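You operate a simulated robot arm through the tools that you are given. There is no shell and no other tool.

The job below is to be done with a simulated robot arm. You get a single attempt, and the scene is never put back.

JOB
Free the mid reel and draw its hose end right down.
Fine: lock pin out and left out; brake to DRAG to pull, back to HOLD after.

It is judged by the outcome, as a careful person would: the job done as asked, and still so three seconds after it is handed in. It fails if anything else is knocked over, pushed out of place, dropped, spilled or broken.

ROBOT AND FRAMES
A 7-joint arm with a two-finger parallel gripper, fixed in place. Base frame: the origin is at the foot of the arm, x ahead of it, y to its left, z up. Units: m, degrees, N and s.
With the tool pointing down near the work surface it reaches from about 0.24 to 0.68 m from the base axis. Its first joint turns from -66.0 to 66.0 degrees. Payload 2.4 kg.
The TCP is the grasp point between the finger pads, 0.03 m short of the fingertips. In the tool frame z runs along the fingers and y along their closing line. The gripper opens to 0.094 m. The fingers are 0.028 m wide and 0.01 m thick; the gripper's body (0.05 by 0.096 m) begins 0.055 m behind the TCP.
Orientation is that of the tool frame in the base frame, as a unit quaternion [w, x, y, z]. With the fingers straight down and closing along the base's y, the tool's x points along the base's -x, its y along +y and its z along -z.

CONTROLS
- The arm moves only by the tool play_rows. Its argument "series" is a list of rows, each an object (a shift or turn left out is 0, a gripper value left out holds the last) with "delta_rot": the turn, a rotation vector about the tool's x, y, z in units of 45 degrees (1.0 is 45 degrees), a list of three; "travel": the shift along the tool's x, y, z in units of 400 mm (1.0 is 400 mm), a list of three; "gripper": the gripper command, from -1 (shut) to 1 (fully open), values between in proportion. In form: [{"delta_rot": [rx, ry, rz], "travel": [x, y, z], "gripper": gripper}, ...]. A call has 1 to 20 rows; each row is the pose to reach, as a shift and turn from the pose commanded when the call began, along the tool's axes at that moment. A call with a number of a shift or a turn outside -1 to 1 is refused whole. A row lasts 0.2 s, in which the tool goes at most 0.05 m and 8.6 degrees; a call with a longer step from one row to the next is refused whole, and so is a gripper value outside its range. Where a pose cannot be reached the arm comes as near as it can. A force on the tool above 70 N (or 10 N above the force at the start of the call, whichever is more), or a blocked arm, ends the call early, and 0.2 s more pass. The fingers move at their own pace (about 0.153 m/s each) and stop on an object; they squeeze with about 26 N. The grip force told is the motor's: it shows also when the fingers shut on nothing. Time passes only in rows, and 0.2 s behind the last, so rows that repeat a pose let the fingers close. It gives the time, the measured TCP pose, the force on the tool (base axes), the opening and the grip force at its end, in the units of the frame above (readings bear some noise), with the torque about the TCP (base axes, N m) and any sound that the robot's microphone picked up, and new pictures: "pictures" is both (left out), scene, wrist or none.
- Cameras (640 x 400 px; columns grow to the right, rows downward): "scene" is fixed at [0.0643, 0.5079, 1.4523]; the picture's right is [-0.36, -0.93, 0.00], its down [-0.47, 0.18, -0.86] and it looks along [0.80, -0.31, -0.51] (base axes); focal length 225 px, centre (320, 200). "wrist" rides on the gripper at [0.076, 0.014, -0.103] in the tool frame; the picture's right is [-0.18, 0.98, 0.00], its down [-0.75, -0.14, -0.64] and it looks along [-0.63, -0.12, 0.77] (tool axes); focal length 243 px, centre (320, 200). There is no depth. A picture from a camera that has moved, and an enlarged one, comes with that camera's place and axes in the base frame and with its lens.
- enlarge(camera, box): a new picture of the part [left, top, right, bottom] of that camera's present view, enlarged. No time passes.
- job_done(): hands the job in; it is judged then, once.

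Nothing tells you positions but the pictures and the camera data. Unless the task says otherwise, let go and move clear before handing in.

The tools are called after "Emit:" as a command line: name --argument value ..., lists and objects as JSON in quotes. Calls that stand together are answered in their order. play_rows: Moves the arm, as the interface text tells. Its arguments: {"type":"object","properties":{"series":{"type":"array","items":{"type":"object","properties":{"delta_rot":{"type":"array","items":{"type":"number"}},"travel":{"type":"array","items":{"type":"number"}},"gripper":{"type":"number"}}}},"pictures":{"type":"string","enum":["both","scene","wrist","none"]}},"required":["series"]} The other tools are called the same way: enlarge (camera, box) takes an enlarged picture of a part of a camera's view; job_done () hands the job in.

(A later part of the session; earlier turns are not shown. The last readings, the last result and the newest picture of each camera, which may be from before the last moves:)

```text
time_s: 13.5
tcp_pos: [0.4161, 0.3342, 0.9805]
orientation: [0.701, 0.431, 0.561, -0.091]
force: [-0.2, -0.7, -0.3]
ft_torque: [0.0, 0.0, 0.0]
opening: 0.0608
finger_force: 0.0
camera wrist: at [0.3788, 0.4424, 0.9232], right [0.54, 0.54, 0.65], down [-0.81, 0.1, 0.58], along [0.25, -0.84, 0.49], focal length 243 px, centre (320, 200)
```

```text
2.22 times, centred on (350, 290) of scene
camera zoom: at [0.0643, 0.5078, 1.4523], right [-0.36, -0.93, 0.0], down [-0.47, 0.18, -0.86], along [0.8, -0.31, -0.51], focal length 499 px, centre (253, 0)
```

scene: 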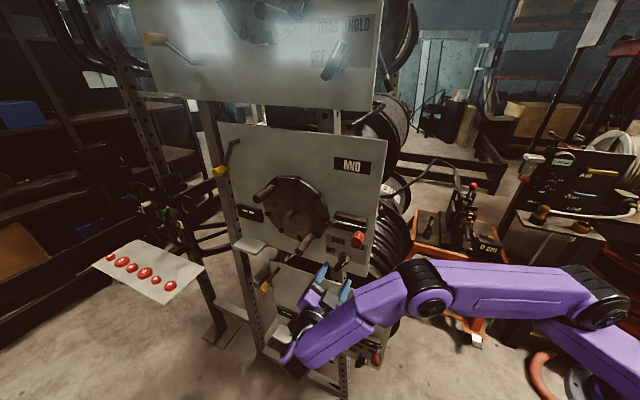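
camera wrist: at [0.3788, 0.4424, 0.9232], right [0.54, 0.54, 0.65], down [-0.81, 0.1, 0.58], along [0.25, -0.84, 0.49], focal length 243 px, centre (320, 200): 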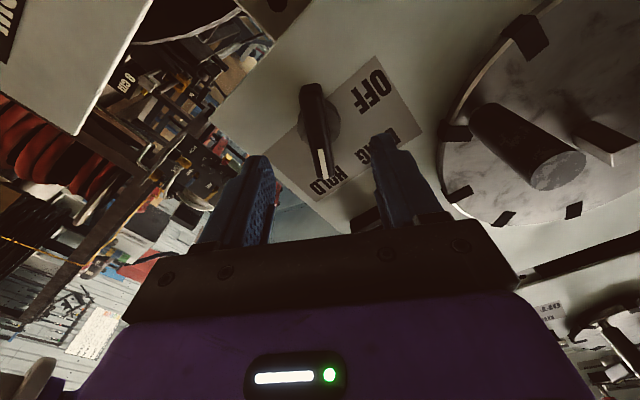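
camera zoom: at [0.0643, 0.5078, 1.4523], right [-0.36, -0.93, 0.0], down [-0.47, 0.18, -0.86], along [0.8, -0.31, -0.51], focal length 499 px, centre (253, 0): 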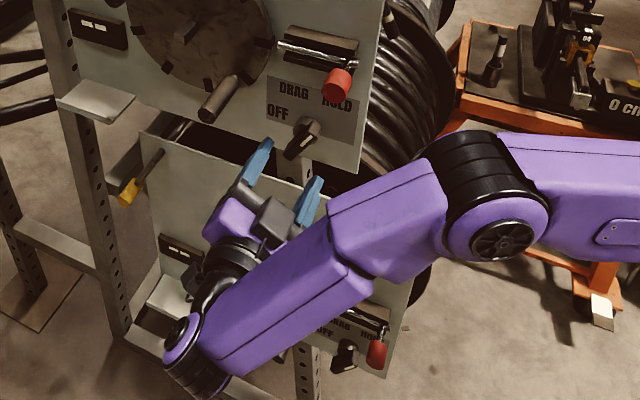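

Alignment is now within 2 mm. I'll advance the last 4 cm so the fingers straddle the wing.

Emit:
play_rows --series '[{"travel": [0.004, 0, 0.035]}, {"travel": [0.004, 0, 0.07]}, {"travel": [0.004, 0, 0.1035]}, {"travel": [0.004, 0, 0.1035]}]'

Emit:
enlarge --camera "wrist" --box '[220, 50, 440, 250]'

Emit:
enlarge --camera "scene" --box '[270, 200, 430, 380]'

```text
time_s: 14.5
tcp_pos: [0.4447, 0.3051, 0.9796]
orientation: [0.7, 0.431, 0.562, -0.092]
force: [0.1, 0.6, 0.0]
ft_torque: [0.02, 0.0, -0.01]
opening: 0.061
finger_force: 0.0
camera wrist: at [0.4088, 0.4138, 0.922], right [0.54, 0.54, 0.65], down [-0.81, 0.1, 0.58], along [0.25, -0.84, 0.49], focal length 243 px, centre (320, 200)
```

scene: 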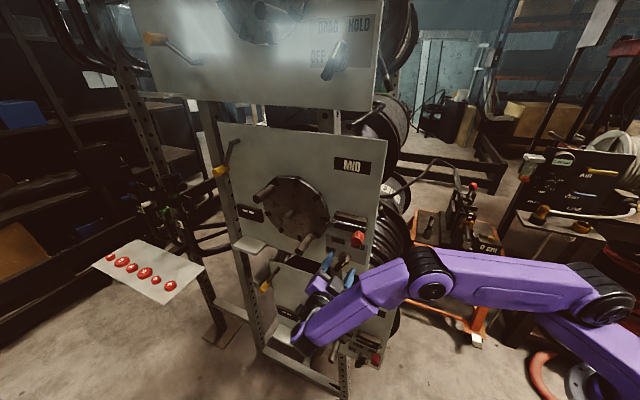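
wrist: 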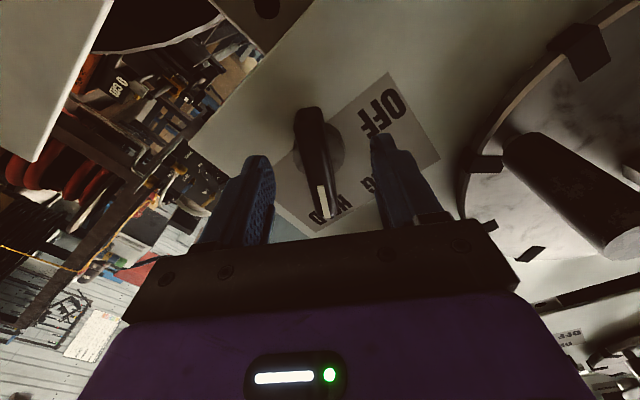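

```text
2.00 times, centred on (330, 150) of wrist
camera zoom: at [0.4088, 0.4138, 0.922], right [0.54, 0.54, 0.65], down [-0.81, 0.1, 0.58], along [0.25, -0.84, 0.49], focal length 485 px, centre (300, 300)
```

zoom: 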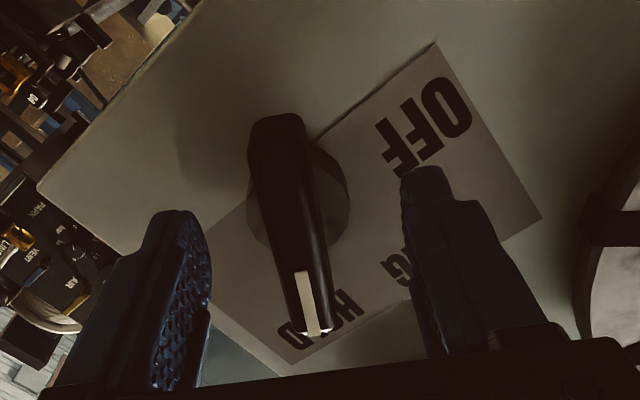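

```text
2.22 times, centred on (350, 290) of scene
camera zoom: at [0.0643, 0.5078, 1.4523], right [-0.36, -0.93, 0.0], down [-0.47, 0.18, -0.86], along [0.8, -0.31, -0.51], focal length 499 px, centre (253, 0)
```

zoom: 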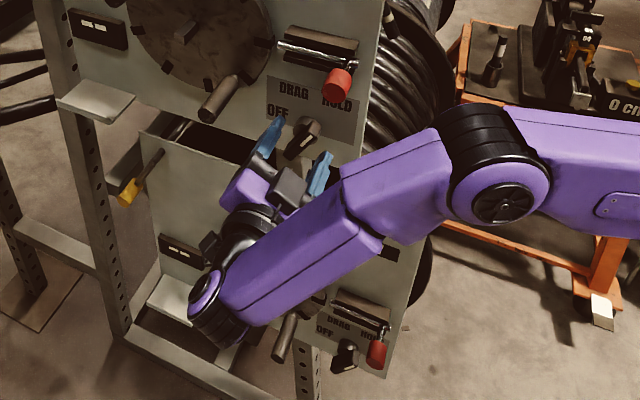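

The wing lies midway between the fingers with about 1.7 cm of overlap. Closing on it now.

Emit:
play_rows --series '[{"gripper": -1}, {"gripper": -1}, {"gripper": -1}]' --pictures "wrist"

```text
time_s: 15.3
tcp_pos: [0.4453, 0.3056, 0.9782]
orientation: [0.7, 0.43, 0.562, -0.094]
force: [-9.7, -7.5, -5.2]
ft_torque: [0.22, 0.21, 0.04]
opening: 0.0148
finger_force: 45.0
camera wrist: at [0.4084, 0.4133, 0.9214], right [0.54, 0.54, 0.65], down [-0.8, 0.1, 0.58], along [0.25, -0.84, 0.49], focal length 243 px, centre (320, 200)
```

wrist: 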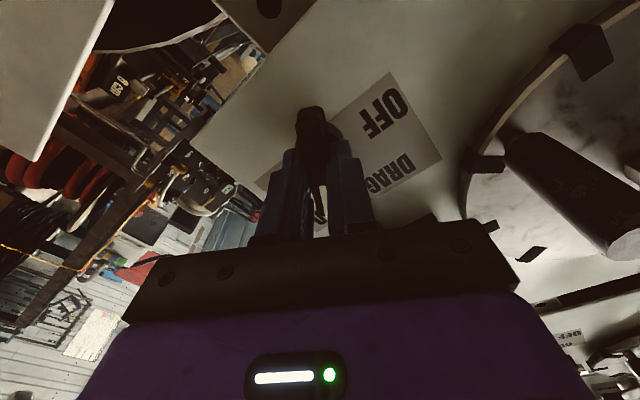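

Gripped at 15 mm. I'll turn the knob counter-clockwise (negative about tool z), first 30° as a test, with a slight sideways correction.

Emit:
play_rows --series '[{"travel": [0.002, -0.004, 0], "delta_rot": [0, 0, -0.1]}, {"travel": [0.002, -0.004, 0], "delta_rot": [0, 0, -0.25]}, {"travel": [0.002, -0.004, 0], "delta_rot": [0, 0, -0.4]}, {"travel": [0.002, -0.004, 0], "delta_rot": [0, 0, -0.55]}, {"travel": [0.002, -0.004, 0], "delta_rot": [0, 0, -0.667]}, {"travel": [0.002, -0.004, 0], "delta_rot": [0, 0, -0.667]}]'

```text
time_s: 16.7
tcp_pos: [0.4445, 0.3055, 0.9796]
orientation: [0.653, 0.27, 0.653, -0.271]
force: [-7.4, -10.7, 12.9]
ft_torque: [0.62, 0.58, -0.27]
opening: 0.0149
finger_force: 44.5
camera wrist: at [0.3824, 0.3872, 0.9038], right [0.7, 0.69, 0.18], down [-0.55, 0.36, 0.75], along [0.46, -0.62, 0.63], focal length 243 px, centre (320, 200)
```

scene: 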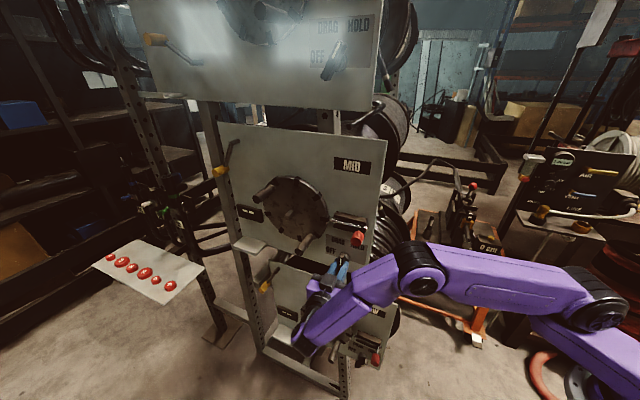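
wrist: 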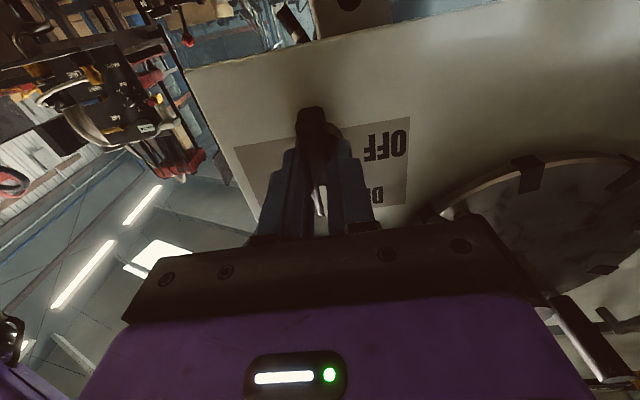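

The knob is following cleanly. I'll complete the remaining 30° to DRAG.

Emit:
play_rows --series '[{"delta_rot": [0, 0, -0.15]}, {"delta_rot": [0, 0, -0.3]}, {"delta_rot": [0, 0, -0.45]}, {"delta_rot": [0, 0, -0.6]}, {"delta_rot": [0, 0, -0.667]}, {"delta_rot": [0, 0, -0.667]}]'

Emit:
enlarge --camera "wrist" --box '[220, 50, 440, 250]'

```text
time_s: 18.1
tcp_pos: [0.4451, 0.3048, 0.9786]
orientation: [0.561, 0.091, 0.701, -0.432]
force: [-9.0, -9.5, 15.1]
ft_torque: [0.37, 0.34, -0.46]
opening: 0.0149
finger_force: 45.2
camera wrist: at [0.3539, 0.3585, 0.9069], right [0.67, 0.66, -0.34], down [-0.27, 0.64, 0.72], along [0.69, -0.39, 0.61], focal length 243 px, centre (320, 200)
```

scene: 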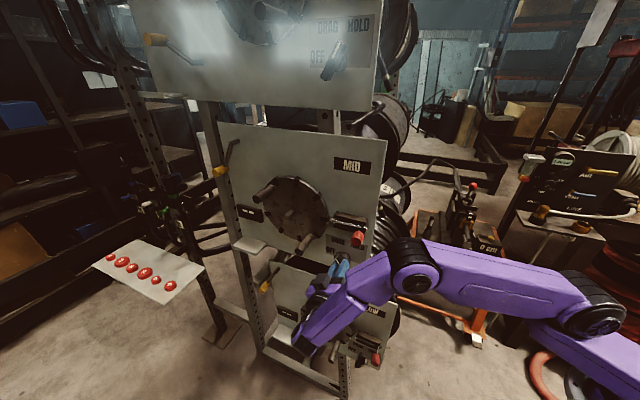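
wrist: 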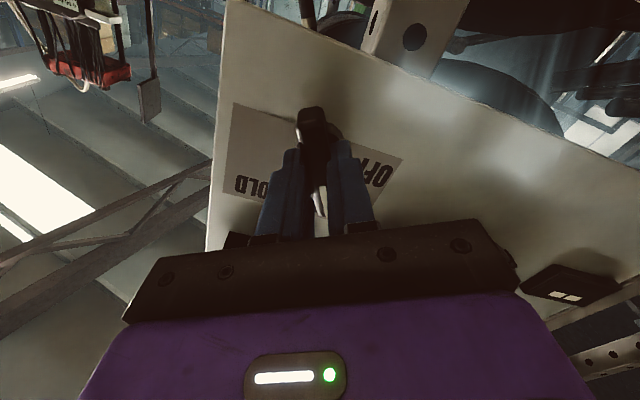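

```text
2.00 times, centred on (330, 150) of wrist
camera zoom: at [0.3539, 0.3585, 0.9069], right [0.67, 0.66, -0.34], down [-0.27, 0.64, 0.72], along [0.69, -0.39, 0.61], focal length 485 px, centre (300, 300)
```

zoom: 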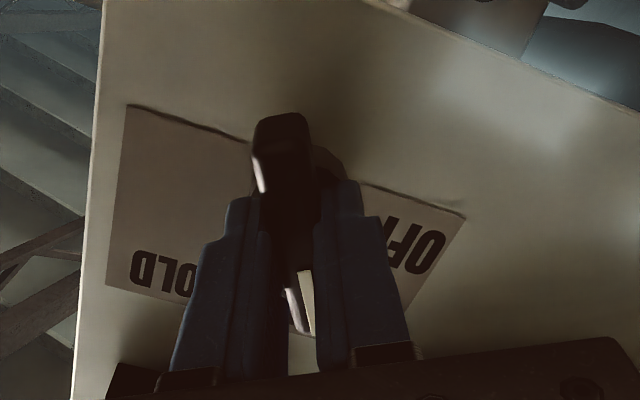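

The knob should now be at DRAG. I'll open, back straight off and verify.

Emit:
play_rows --series '[{"gripper": 0.3}, {"gripper": 0.3}, {"travel": [0, 0, -0.05], "gripper": 0.3}, {"travel": [0, 0, -0.12], "gripper": 0.3}, {"travel": [0, 0, -0.2], "gripper": 0.3}, {"travel": [0, 0, -0.25], "gripper": 0.3}, {"travel": [0, 0, -0.25], "gripper": 0.3}]'

Emit:
enlarge --camera "wrist" --box '[220, 20, 440, 220]'

Emit:
enlarge --camera "scene" --box '[310, 190, 390, 290]'

```text
time_s: 19.7
tcp_pos: [0.3744, 0.3745, 0.9776]
orientation: [0.561, 0.091, 0.702, -0.43]
force: [0.5, 0.3, 0.5]
ft_torque: [-0.04, -0.03, -0.04]
opening: 0.061
finger_force: 0.0
camera wrist: at [0.2835, 0.4292, 0.9058], right [0.67, 0.67, -0.33], down [-0.27, 0.63, 0.72], along [0.69, -0.39, 0.6], focal length 243 px, centre (320, 200)
```

scene: 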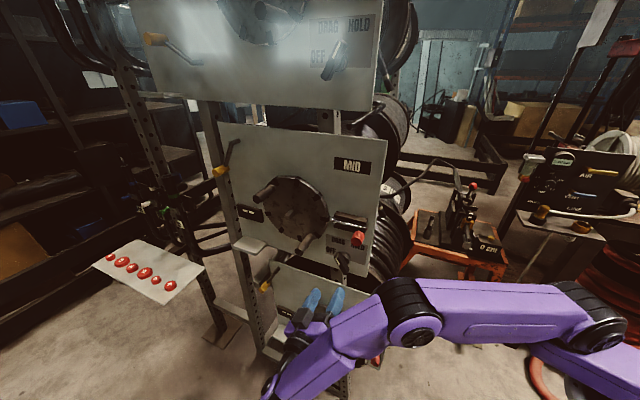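
wrist: 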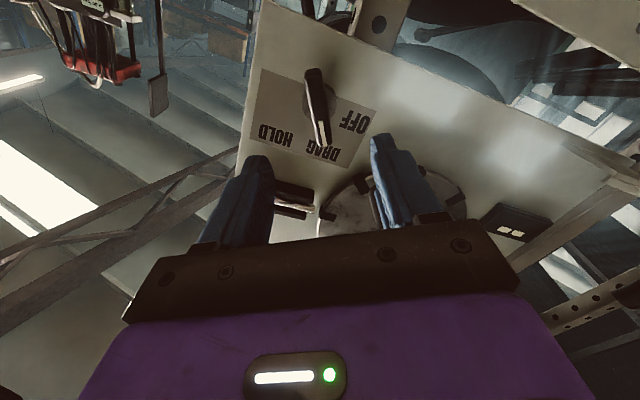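

```text
2.00 times, centred on (330, 120) of wrist
camera zoom: at [0.2835, 0.4292, 0.9058], right [0.67, 0.67, -0.33], down [-0.27, 0.63, 0.72], along [0.69, -0.39, 0.6], focal length 485 px, centre (300, 360)
```

zoom: 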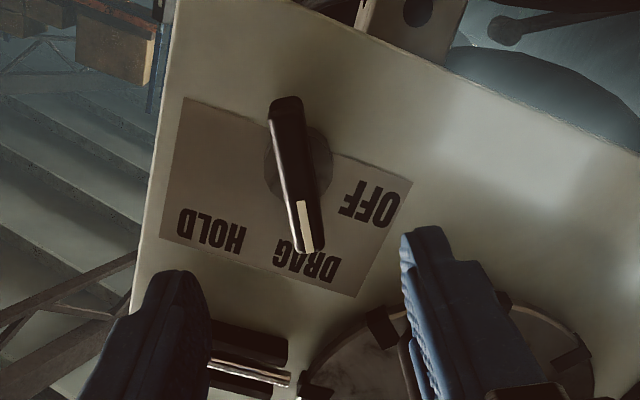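

```text
4.00 times, centred on (350, 240) of scene
camera zoom: at [0.0643, 0.5079, 1.4523], right [-0.36, -0.93, 0.0], down [-0.47, 0.18, -0.86], along [0.8, -0.31, -0.51], focal length 898 px, centre (200, 40)
```

zoom: 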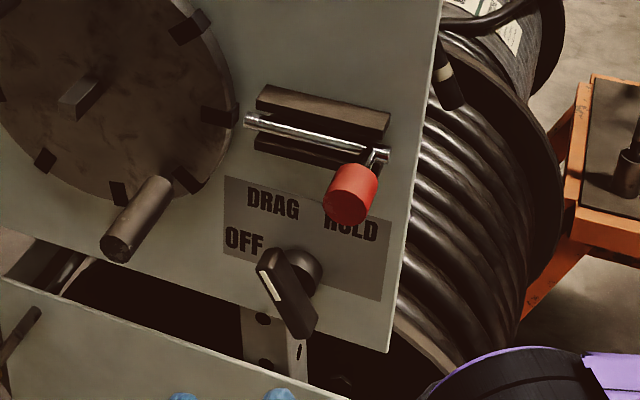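

The brake pointer now sits on DRAG and the pin is still out. Next I need a good look at the mid hose end, which hangs just beyond the panel's right edge, so I'll retrace to the safer tilted pose in front of the panel first.

Emit:
play_rows --series '[{"travel": [-0.0291, -0.0369, -0.005], "delta_rot": [-0.0374, 0.1395, 0.0903], "gripper": 0.3}, {"travel": [-0.0583, -0.0739, -0.0101], "delta_rot": [-0.0748, 0.279, 0.1805]}, {"travel": [-0.0874, -0.1108, -0.0151], "delta_rot": [-0.1122, 0.4185, 0.2708]}, {"travel": [-0.1166, -0.1477, -0.0202], "delta_rot": [-0.1495, 0.5581, 0.3611]}, {"travel": [-0.1457, -0.1846, -0.0252], "delta_rot": [-0.1869, 0.6976, 0.4514]}, {"travel": [-0.1749, -0.2216, -0.0303], "delta_rot": [-0.2243, 0.8371, 0.5416]}, {"travel": [-0.204, -0.2585, -0.0353], "delta_rot": [-0.2617, 0.9766, 0.6319]}, {"travel": [-0.204, -0.2585, -0.0353], "delta_rot": [-0.2617, 0.9766, 0.6319]}]'

```text
time_s: 21.5
tcp_pos: [0.3306, 0.3504, 1.1008]
orientation: [0.352, 0.353, 0.855, -0.146]
force: [0.3, -0.2, -0.9]
ft_torque: [0.03, -0.03, 0.0]
opening: 0.0613
finger_force: 0.0
camera wrist: at [0.2503, 0.4499, 1.1211], right [0.79, 0.6, 0.13], down [-0.04, -0.16, 0.99], along [0.62, -0.78, -0.1], focal length 243 px, centre (320, 200)
```

scene: 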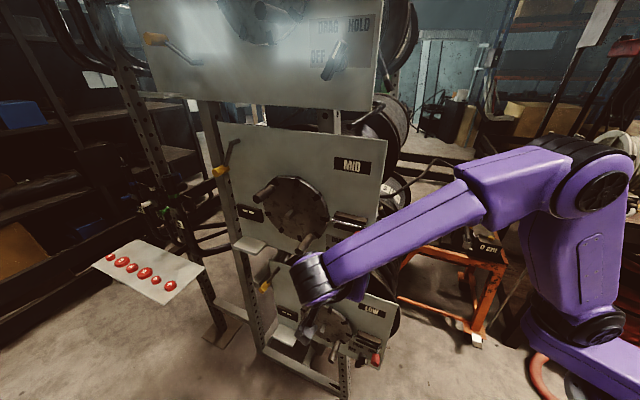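
wrist: 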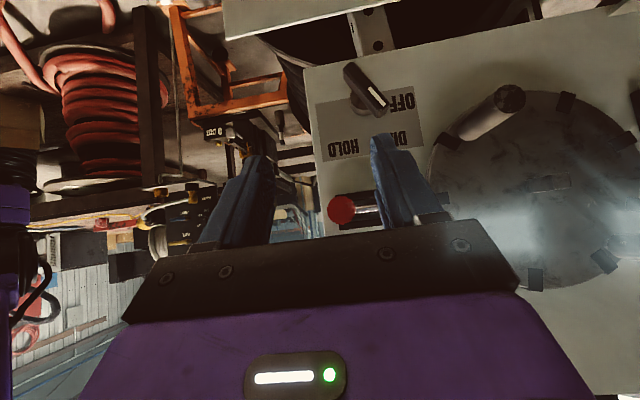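

I'll swing the tool back and around to the right, keeping well off the panel and the red knob, so the wrist camera looks at the rack's right side where the hose end hangs.

Emit:
play_rows --series '[{"travel": [-0.0207, -0.0713, -0.0373], "delta_rot": [-0.1048, 0, -0.1048]}, {"travel": [-0.0413, -0.1427, -0.0747], "delta_rot": [-0.2096, 0, -0.2096]}, {"travel": [-0.062, -0.214, -0.112], "delta_rot": [-0.3143, 0, -0.3143]}, {"travel": [-0.1162, -0.2788, -0.0578], "delta_rot": [-0.4191, 0, -0.4191]}, {"travel": [-0.1703, -0.3437, -0.0037], "delta_rot": [-0.5239, 0, -0.5239]}, {"travel": [-0.2245, -0.4085, 0.0505], "delta_rot": [-0.6287, 0, -0.6287]}, {"travel": [-0.2787, -0.4733, 0.1047], "delta_rot": [-0.7334, 0, -0.7334]}, {"travel": [-0.3328, -0.5382, 0.1588], "delta_rot": [-0.8382, 0, -0.8382]}, {"travel": [-0.387, -0.603, 0.213], "delta_rot": [-0.943, 0, -0.943]}, {"travel": [-0.387, -0.603, 0.213], "delta_rot": [-0.943, 0, -0.943]}]'

Emit:
enlarge --camera "scene" --box '[340, 170, 440, 270]'

Emit:
enlarge --camera "wrist" --box '[240, 0, 480, 240]'

```text
time_s: 23.7
tcp_pos: [0.2785, 0.0594, 1.1503]
orientation: [0.379, -0.122, 0.916, 0.051]
force: [-0.2, -0.3, -0.1]
ft_torque: [-0.04, -0.01, 0.0]
opening: 0.061
finger_force: 0.1
camera wrist: at [0.1533, 0.0413, 1.1709], right [-0.13, 0.98, 0.13], down [0.11, -0.12, 0.99], along [0.98, 0.15, -0.1], focal length 243 px, centre (320, 200)
```

scene: 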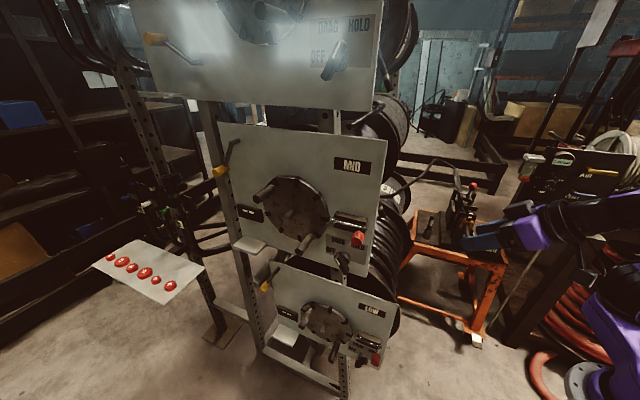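
wrist: 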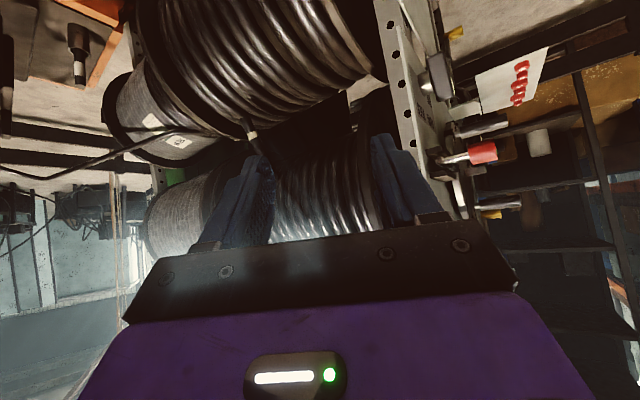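

```text
4.00 times, centred on (390, 220) of scene
camera zoom: at [0.0643, 0.5078, 1.4523], right [-0.36, -0.93, 0.0], down [-0.47, 0.18, -0.86], along [0.8, -0.31, -0.51], focal length 898 px, centre (40, 120)
```

zoom: 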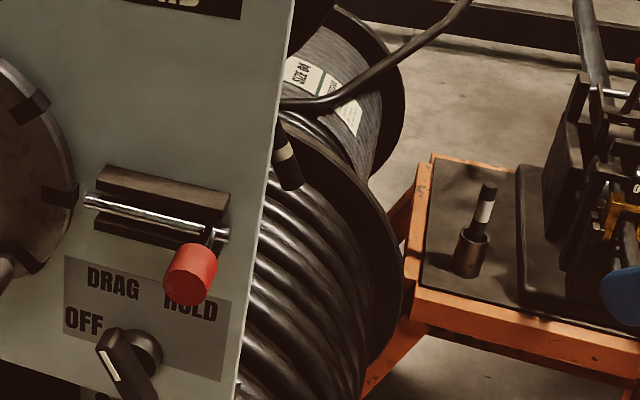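

```text
1.67 times, centred on (360, 120) of wrist
camera zoom: at [0.1533, 0.0413, 1.1709], right [-0.13, 0.98, 0.13], down [0.11, -0.12, 0.99], along [0.98, 0.15, -0.1], focal length 404 px, centre (253, 333)
```

zoom: 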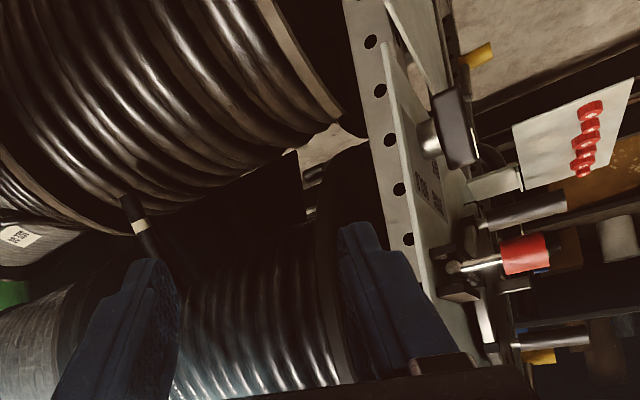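

From this side I can see the mid reel's coils (behind the fingers), the low reel below it, and a black hose end with a white band hanging between them. I'll zoom both cameras on it to place it properly.

Emit:
enlarge --camera "wrist" --box '[180, 70, 320, 200]'

Emit:
enlarge --camera "scene" --box '[365, 180, 425, 225]'

Emit:
enlarge --camera "scene" --box '[345, 80, 425, 150]'

Emit:
enlarge --camera "wrist" --box '[80, 0, 260, 200]'

```text
3.08 times, centred on (250, 135) of wrist
camera zoom: at [0.1533, 0.0413, 1.1709], right [-0.13, 0.98, 0.13], down [0.11, -0.12, 0.99], along [0.98, 0.15, -0.1], focal length 746 px, centre (535, 400)
```

zoom: 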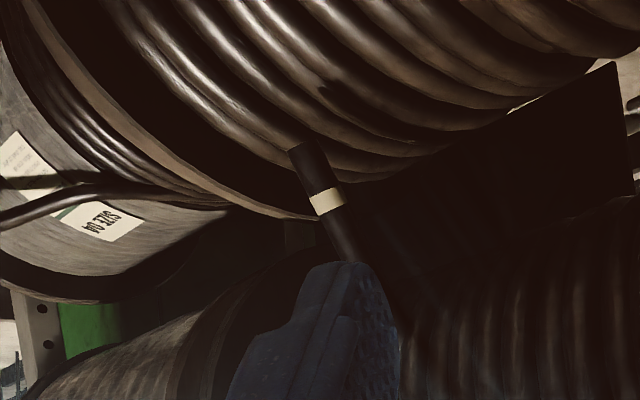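

```text
8.89 times, centred on (395, 202) of scene
camera zoom: at [0.0643, 0.5078, 1.4523], right [-0.36, -0.93, 0.0], down [-0.47, 0.18, -0.86], along [0.8, -0.31, -0.51], focal length 1996 px, centre (-347, 178)
```

zoom: 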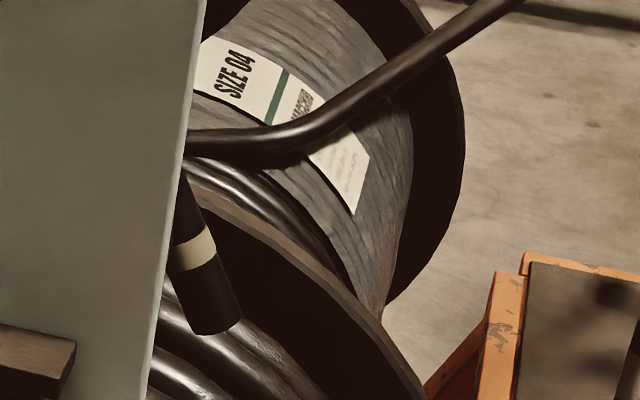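

```text
5.71 times, centred on (385, 115) of scene
camera zoom: at [0.0643, 0.5078, 1.4523], right [-0.36, -0.93, 0.0], down [-0.47, 0.18, -0.86], along [0.8, -0.31, -0.51], focal length 1283 px, centre (-51, 686)
```

zoom: 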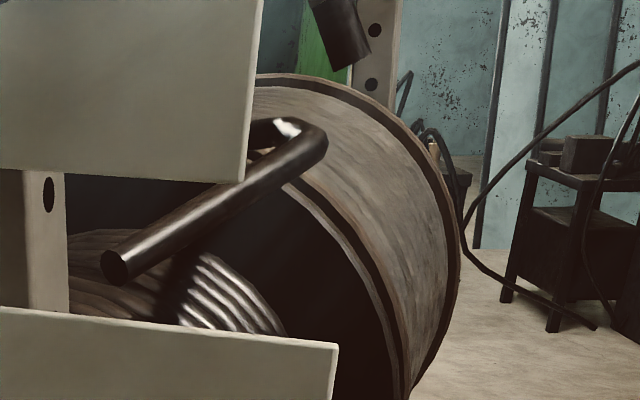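

```text
2.00 times, centred on (170, 100) of wrist
camera zoom: at [0.1533, 0.0413, 1.1709], right [-0.13, 0.98, 0.13], down [0.11, -0.12, 0.99], along [0.98, 0.15, -0.1], focal length 485 px, centre (620, 400)
```

zoom: 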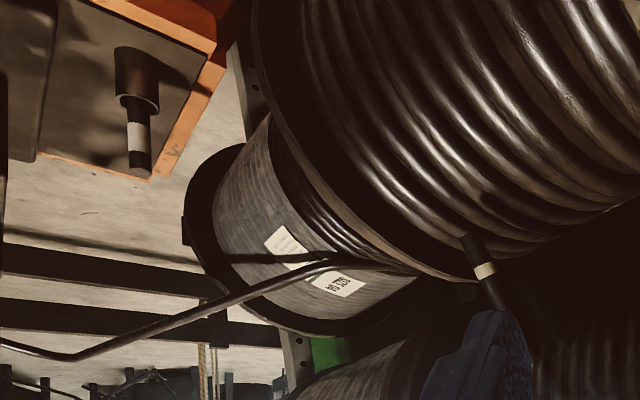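

I've triangulated the mid hose end: the white band is at about [0.70, -0.01, 0.95], the tip at about [0.69, -0.02, 0.91], and it is 2.5 cm thick, tilted slightly outward and hanging above the low reel. I'll move partway there with the same tool tilt and look again.

Emit:
play_rows --series '[{"travel": [-0.0289, -0.058, 0.0733]}, {"travel": [-0.0579, -0.116, 0.1465]}, {"travel": [-0.0868, -0.174, 0.2198]}, {"travel": [-0.1158, -0.232, 0.293]}, {"travel": [-0.1447, -0.29, 0.3663]}, {"travel": [-0.1736, -0.348, 0.4395]}, {"travel": [-0.2026, -0.406, 0.5128]}, {"travel": [-0.2315, -0.464, 0.586]}, {"travel": [-0.2315, -0.464, 0.586]}]'

Emit:
enlarge --camera "wrist" --box '[200, 20, 460, 240]'

Emit:
enlarge --camera "scene" --box '[350, 130, 450, 260]'

```text
time_s: 25.7
tcp_pos: [0.5518, -0.0598, 1.0503]
orientation: [0.379, -0.121, 0.916, 0.05]
force: [0.0, 1.1, 1.0]
ft_torque: [0.01, -0.02, -0.04]
opening: 0.0611
finger_force: 0.0
camera wrist: at [0.426, -0.0781, 1.0693], right [-0.13, 0.98, 0.13], down [0.11, -0.12, 0.99], along [0.98, 0.14, -0.1], focal length 243 px, centre (320, 200)
```

scene: 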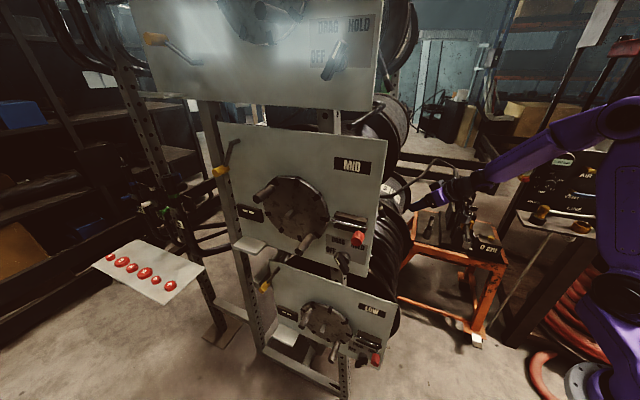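
wrist: 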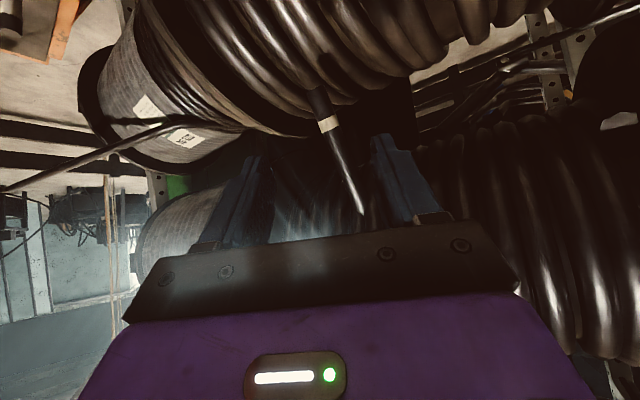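

```text
1.82 times, centred on (330, 130) of wrist
camera zoom: at [0.426, -0.0781, 1.0693], right [-0.13, 0.98, 0.13], down [0.11, -0.12, 0.99], along [0.98, 0.14, -0.1], focal length 441 px, centre (302, 327)
```

zoom: 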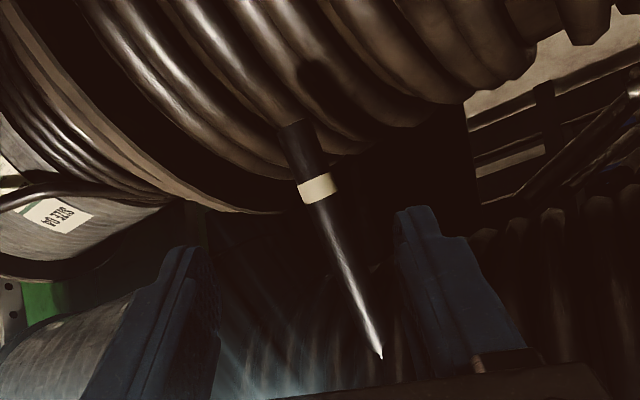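

```text
3.08 times, centred on (400, 195) of scene
camera zoom: at [0.0644, 0.5078, 1.4523], right [-0.36, -0.93, 0.0], down [-0.47, 0.18, -0.86], along [0.8, -0.31, -0.51], focal length 691 px, centre (74, 215)
```

zoom: 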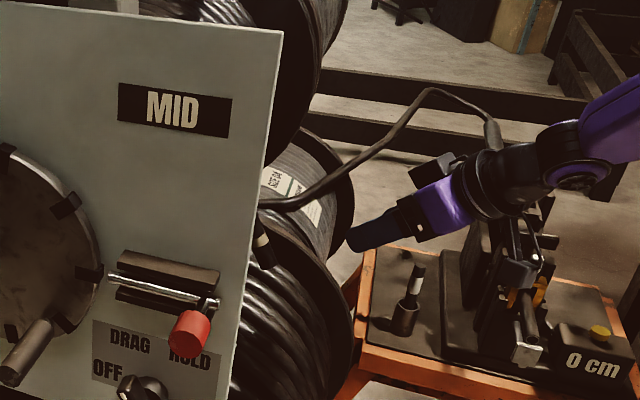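

The hose runs down from the mid reel, tilted about 20° outward, ending in a thicker banded fitting with the low reel's coils below it. I'll swing the tool to approach more from the right so the fingers close squarely across it, stopping 10 cm short.

Emit:
play_rows --series '[{"travel": [-0.0166, -0.0153, 0.0583], "delta_rot": [-0.0983, 0, -0.0983]}, {"travel": [-0.0331, -0.0305, 0.1167], "delta_rot": [-0.1965, 0, -0.1965]}, {"travel": [-0.0497, -0.0458, 0.175], "delta_rot": [-0.2948, 0, -0.2948]}, {"travel": [-0.0663, -0.061, 0.2333], "delta_rot": [-0.393, 0, -0.393]}, {"travel": [-0.0663, -0.061, 0.2333], "delta_rot": [-0.393, 0, -0.393]}]'

Emit:
enlarge --camera "wrist" --box '[200, 20, 460, 240]'

Emit:
enlarge --camera "scene" --box '[350, 150, 430, 240]'

```text
time_s: 26.9
tcp_pos: [0.6404, -0.0608, 1.0012]
orientation: [0.359, -0.317, 0.868, 0.132]
force: [-0.6, -0.9, 0.2]
ft_torque: [-0.02, 0.01, 0.0]
opening: 0.0611
finger_force: 0.1
camera wrist: at [0.5343, -0.1307, 1.0218], right [-0.53, 0.84, 0.13], down [0.15, -0.06, 0.99], along [0.83, 0.55, -0.1], focal length 243 px, centre (320, 200)
```

scene: 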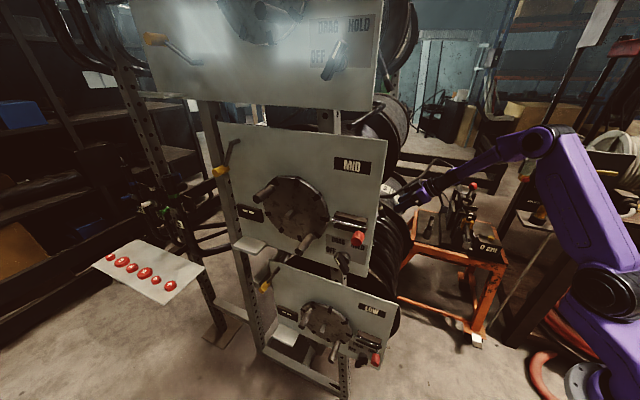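
wrist: 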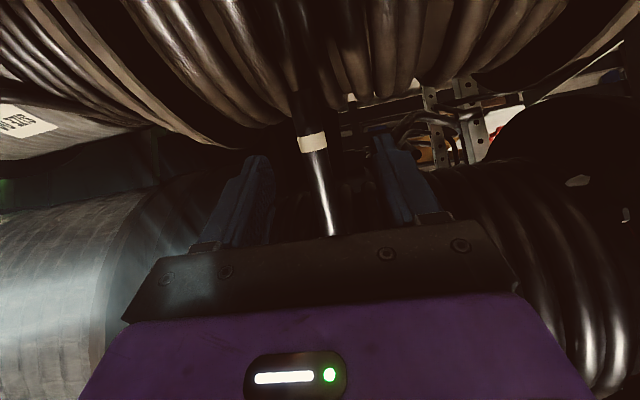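

```text
1.82 times, centred on (330, 130) of wrist
camera zoom: at [0.5343, -0.1307, 1.0218], right [-0.53, 0.84, 0.13], down [0.15, -0.06, 0.99], along [0.83, 0.55, -0.1], focal length 441 px, centre (302, 327)
```

zoom: 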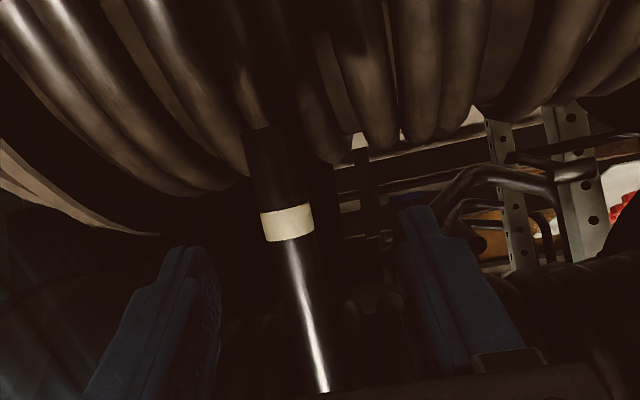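

```text
4.44 times, centred on (390, 195) of scene
camera zoom: at [0.0643, 0.5079, 1.4523], right [-0.36, -0.93, 0.0], down [-0.47, 0.18, -0.86], along [0.8, -0.31, -0.51], focal length 998 px, centre (9, 222)
```

zoom: 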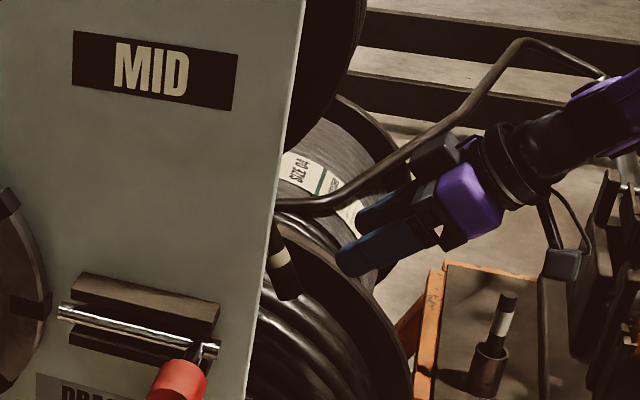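

The fitting axis now runs from about [0.702, -0.030, 0.908] (tip) through the band at [0.707, -0.016, 0.947]. I'm checking its exact shape and the space around it before closing in.

Emit:
enlarge --camera "wrist" --box '[260, 60, 390, 240]'

Emit:
enlarge --camera "wrist" --box '[0, 0, 320, 200]'

Emit:
enlarge --camera "wrist" --box '[320, 0, 640, 200]'

```text
2.22 times, centred on (325, 150) of wrist
camera zoom: at [0.5343, -0.1307, 1.0218], right [-0.53, 0.84, 0.13], down [0.15, -0.06, 0.99], along [0.83, 0.55, -0.1], focal length 539 px, centre (309, 311)
```

zoom: 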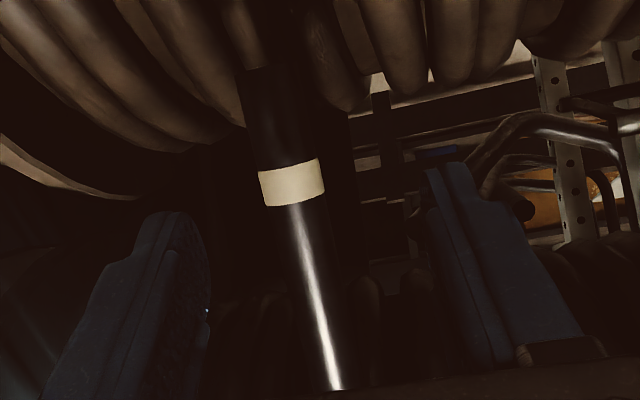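

```text
2.00 times, centred on (160, 100) of wrist
camera zoom: at [0.5343, -0.1307, 1.0218], right [-0.53, 0.84, 0.13], down [0.15, -0.06, 0.99], along [0.83, 0.55, -0.1], focal length 485 px, centre (640, 400)
```

zoom: 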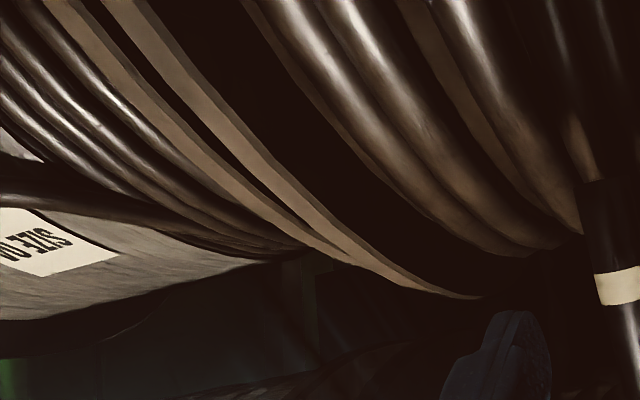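

```text
2.00 times, centred on (480, 100) of wrist
camera zoom: at [0.5343, -0.1307, 1.0218], right [-0.53, 0.84, 0.13], down [0.15, -0.06, 0.99], along [0.83, 0.55, -0.1], focal length 485 px, centre (0, 400)
```

zoom: 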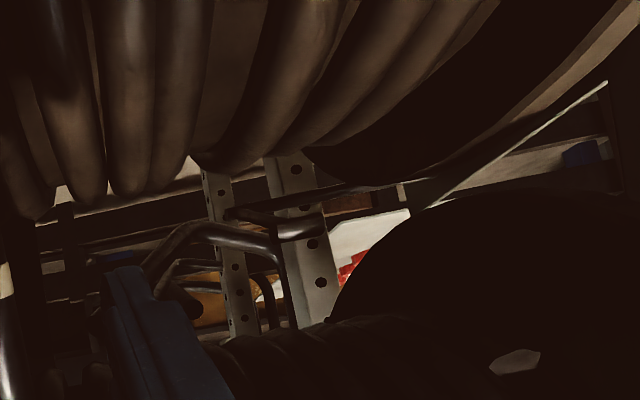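

The fitting is about 2.5 cm thick all along. I'll grip around the white band to keep the fingertips high above the low reel, sliding in with the fingers open.

Emit:
play_rows --series '[{"travel": [-0.03, -0.0128, 0.03]}, {"travel": [-0.0615, -0.0255, 0.07]}, {"travel": [-0.0615, -0.0255, 0.12]}, {"travel": [-0.0615, -0.0255, 0.17]}, {"travel": [-0.0615, -0.0255, 0.17]}]'

Emit:
enlarge --camera "wrist" --box '[220, 60, 420, 240]'

Emit:
enlarge --camera "scene" --box '[350, 150, 430, 240]'

```text
time_s: 28.1
tcp_pos: [0.6965, -0.0264, 0.9715]
orientation: [0.359, -0.317, 0.868, 0.132]
force: [-0.1, -0.1, 0.0]
ft_torque: [0.02, 0.0, -0.02]
opening: 0.0609
finger_force: 0.1
camera wrist: at [0.5904, -0.0964, 0.9904], right [-0.53, 0.84, 0.13], down [0.15, -0.06, 0.99], along [0.83, 0.55, -0.1], focal length 243 px, centre (320, 200)
```

scene: 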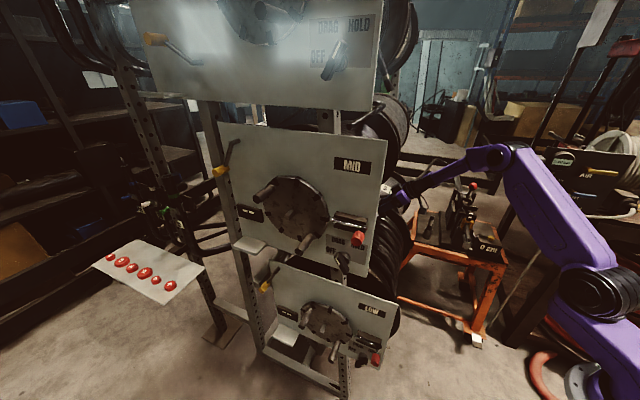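
wrist: 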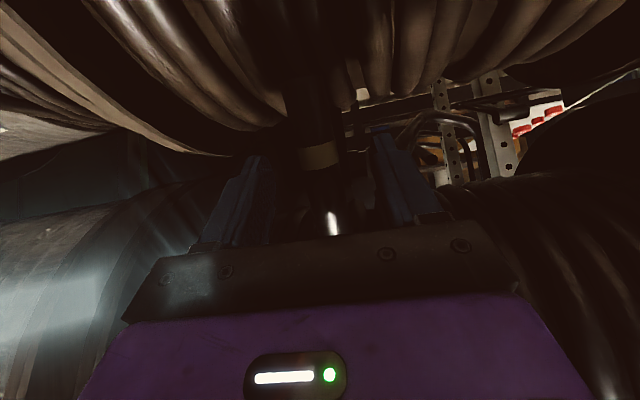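

```text
2.22 times, centred on (320, 150) of wrist
camera zoom: at [0.5904, -0.0964, 0.9904], right [-0.53, 0.84, 0.13], down [0.15, -0.06, 0.99], along [0.83, 0.55, -0.1], focal length 539 px, centre (320, 311)
```

zoom: 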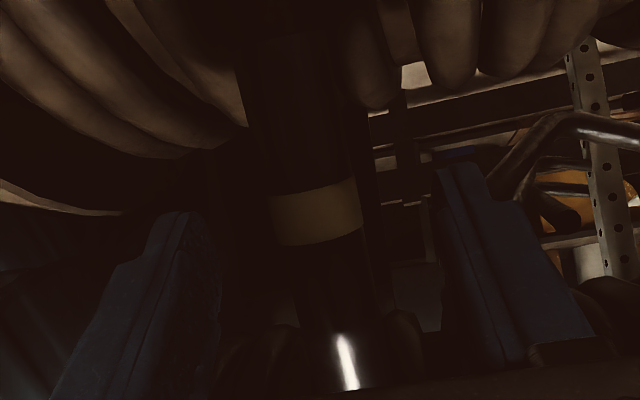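

```text
4.44 times, centred on (390, 195) of scene
camera zoom: at [0.0643, 0.5079, 1.4523], right [-0.36, -0.93, 0.0], down [-0.47, 0.18, -0.86], along [0.8, -0.31, -0.51], focal length 998 px, centre (9, 222)
```

zoom: 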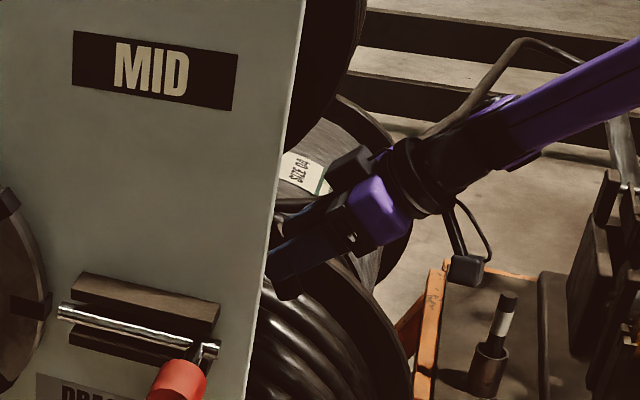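

The band is centred between the fingers, about 2.5–3 cm further along. I'll advance that last bit and close the grip.

Emit:
play_rows --series '[{"travel": [0, 0.0025, 0.03]}, {"travel": [0, 0.0025, 0.0625]}, {"travel": [0, 0.0025, 0.0625], "gripper": 0.3}, {"travel": [0, 0.0025, 0.0625], "gripper": -1}, {"travel": [0, 0.0025, 0.0625], "gripper": -1}, {"travel": [0, 0.0025, 0.0625], "gripper": -1}]'

Emit:
enlarge --camera "wrist" --box '[220, 60, 420, 240]'

```text
time_s: 29.5
tcp_pos: [0.7107, -0.0157, 0.954]
orientation: [0.359, -0.316, 0.868, 0.131]
force: [18.4, -2.7, -6.3]
ft_torque: [-0.05, 0.14, -0.1]
opening: 0.0273
finger_force: 45.2
camera wrist: at [0.6039, -0.0855, 0.9734], right [-0.53, 0.84, 0.13], down [0.15, -0.06, 0.99], along [0.83, 0.54, -0.1], focal length 243 px, centre (320, 200)
```

scene: 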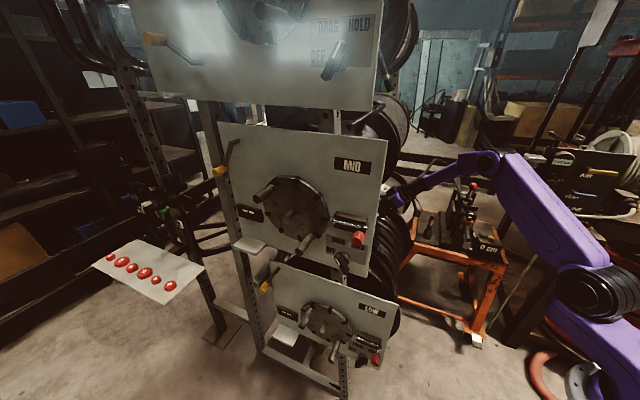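
wrist: 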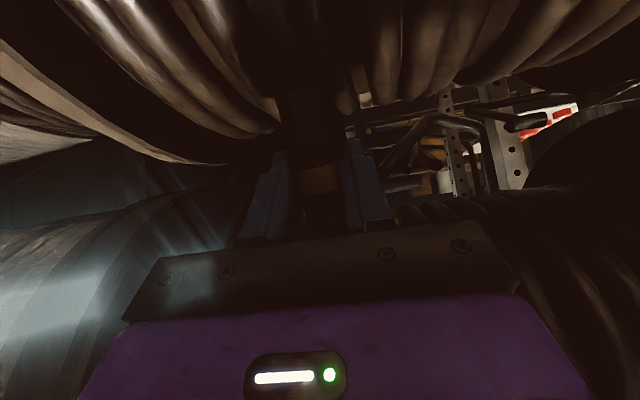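

```text
2.22 times, centred on (320, 150) of wrist
camera zoom: at [0.6039, -0.0855, 0.9734], right [-0.53, 0.84, 0.13], down [0.15, -0.06, 0.99], along [0.83, 0.54, -0.1], focal length 539 px, centre (320, 311)
```

zoom: 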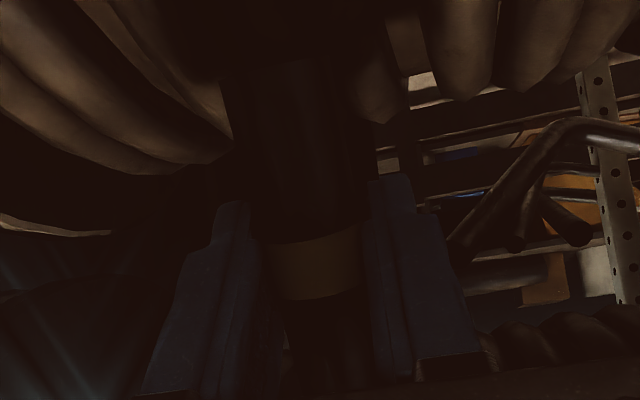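

The hose end is held at the band (27 mm opening). With the brake on DRAG I'll draw it slowly along its own line, down and slightly outward, 2 cm first to feel the resistance.

Emit:
play_rows --series '[{"travel": [0.011, -0.003, 0.0058]}, {"travel": [0.022, -0.006, 0.0117]}, {"travel": [0.033, -0.007, 0.0175]}, {"travel": [0.044, -0.008, 0.0234]}, {"travel": [0.044, -0.008, 0.0234]}]'

```text
time_s: 30.7
tcp_pos: [0.7031, -0.0231, 0.9335]
orientation: [0.358, -0.316, 0.869, 0.132]
force: [-59.2, -17.7, 27.1]
ft_torque: [0.14, -0.54, 0.45]
opening: 0.027
finger_force: 45.0
camera wrist: at [0.5969, -0.0932, 0.9541], right [-0.53, 0.84, 0.13], down [0.16, -0.06, 0.99], along [0.83, 0.55, -0.1], focal length 243 px, centre (320, 200)
```

scene: 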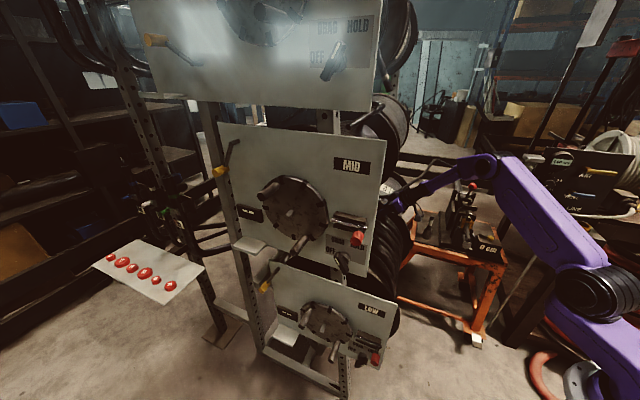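
wrist: 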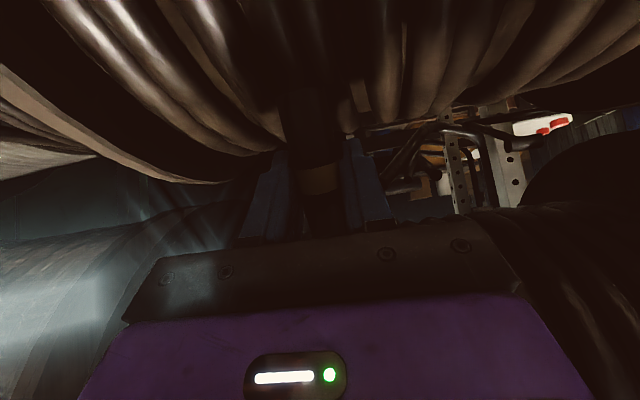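

The disc is turning, so the reel is free and paying out, with about 27 N of upward drag. There is a large sideways force though, meaning the hose wants to travel more outward than I pulled. I'll ease the tool a few millimetres that way and re-read.

Emit:
play_rows --series '[{"travel": [0.0044, 0.003, -0.0044]}, {"travel": [0.0044, 0.003, -0.0044]}]' --pictures "none"

```text
time_s: 31.3
tcp_pos: [0.7024, -0.023, 0.9331]
orientation: [0.359, -0.315, 0.869, 0.132]
force: [-26.9, -14.7, 5.4]
ft_torque: [0.17, -0.34, 0.07]
opening: 0.0273
finger_force: 45.2
```

The force is easing, and the real travel direction turns out to be about 28° from vertical, down and toward the panel's right. I'll continue along that line for another 2 cm.

Emit:
play_rows --series '[{"travel": [0.0045, 0.0014, -0.0045]}, {"travel": [0.0164, 0.0009, -0.0008]}, {"travel": [0.0284, 0.0005, 0.0029]}, {"travel": [0.0403, 0.0, 0.0066]}, {"travel": [0.0523, -0.0005, 0.0103]}, {"travel": [0.0523, -0.0005, 0.0103]}]' --pictures "wrist"

```text
time_s: 32.7
tcp_pos: [0.6956, -0.0295, 0.9157]
orientation: [0.359, -0.314, 0.869, 0.13]
force: [32.8, -8.5, -12.3]
ft_torque: [0.31, 0.15, -0.13]
opening: 0.0273
finger_force: 45.2
camera wrist: at [0.5897, -0.0996, 0.9357], right [-0.53, 0.84, 0.13], down [0.15, -0.06, 0.99], along [0.83, 0.54, -0.1], focal length 243 px, centre (320, 200)
```

wrist: 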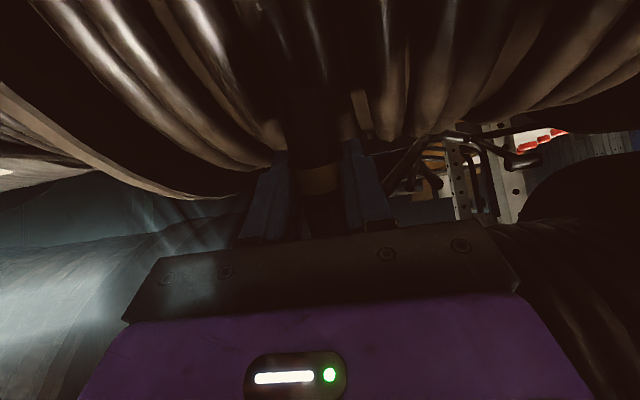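

Steady: 44 mm drawn so far along a consistent line. I'll trim the sideways offset and keep drawing in 2 cm steps.

Emit:
play_rows --series '[{"travel": [0.011, -0.002, 0.004]}, {"travel": [0.0225, -0.0035, 0.008]}, {"travel": [0.034, -0.0045, 0.0125]}, {"travel": [0.0455, -0.0058, 0.0165]}, {"travel": [0.0455, -0.0058, 0.0165]}]' --pictures "both"

```text
time_s: 33.9
tcp_pos: [0.6889, -0.036, 0.898]
orientation: [0.357, -0.316, 0.869, 0.132]
force: [6.3, -8.2, 2.1]
ft_torque: [0.12, -0.15, 0.23]
opening: 0.0272
finger_force: 45.0
camera wrist: at [0.5833, -0.1066, 0.918], right [-0.53, 0.84, 0.13], down [0.16, -0.06, 0.99], along [0.83, 0.55, -0.1], focal length 243 px, centre (320, 200)
```

scene: 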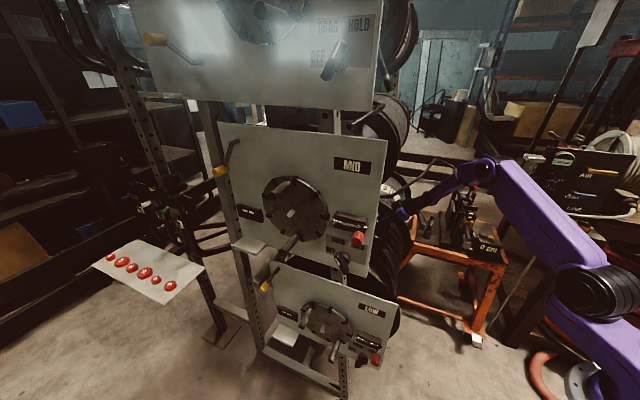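
wrist: 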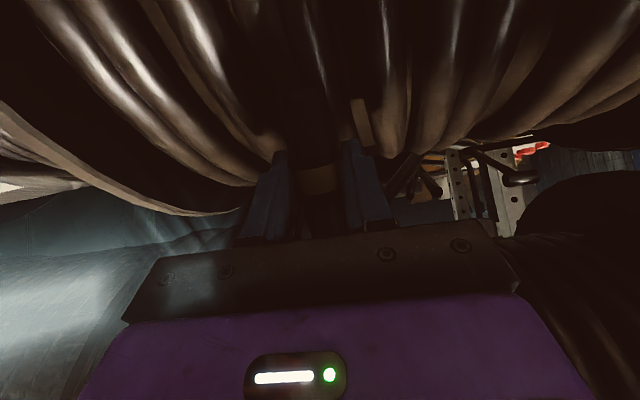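

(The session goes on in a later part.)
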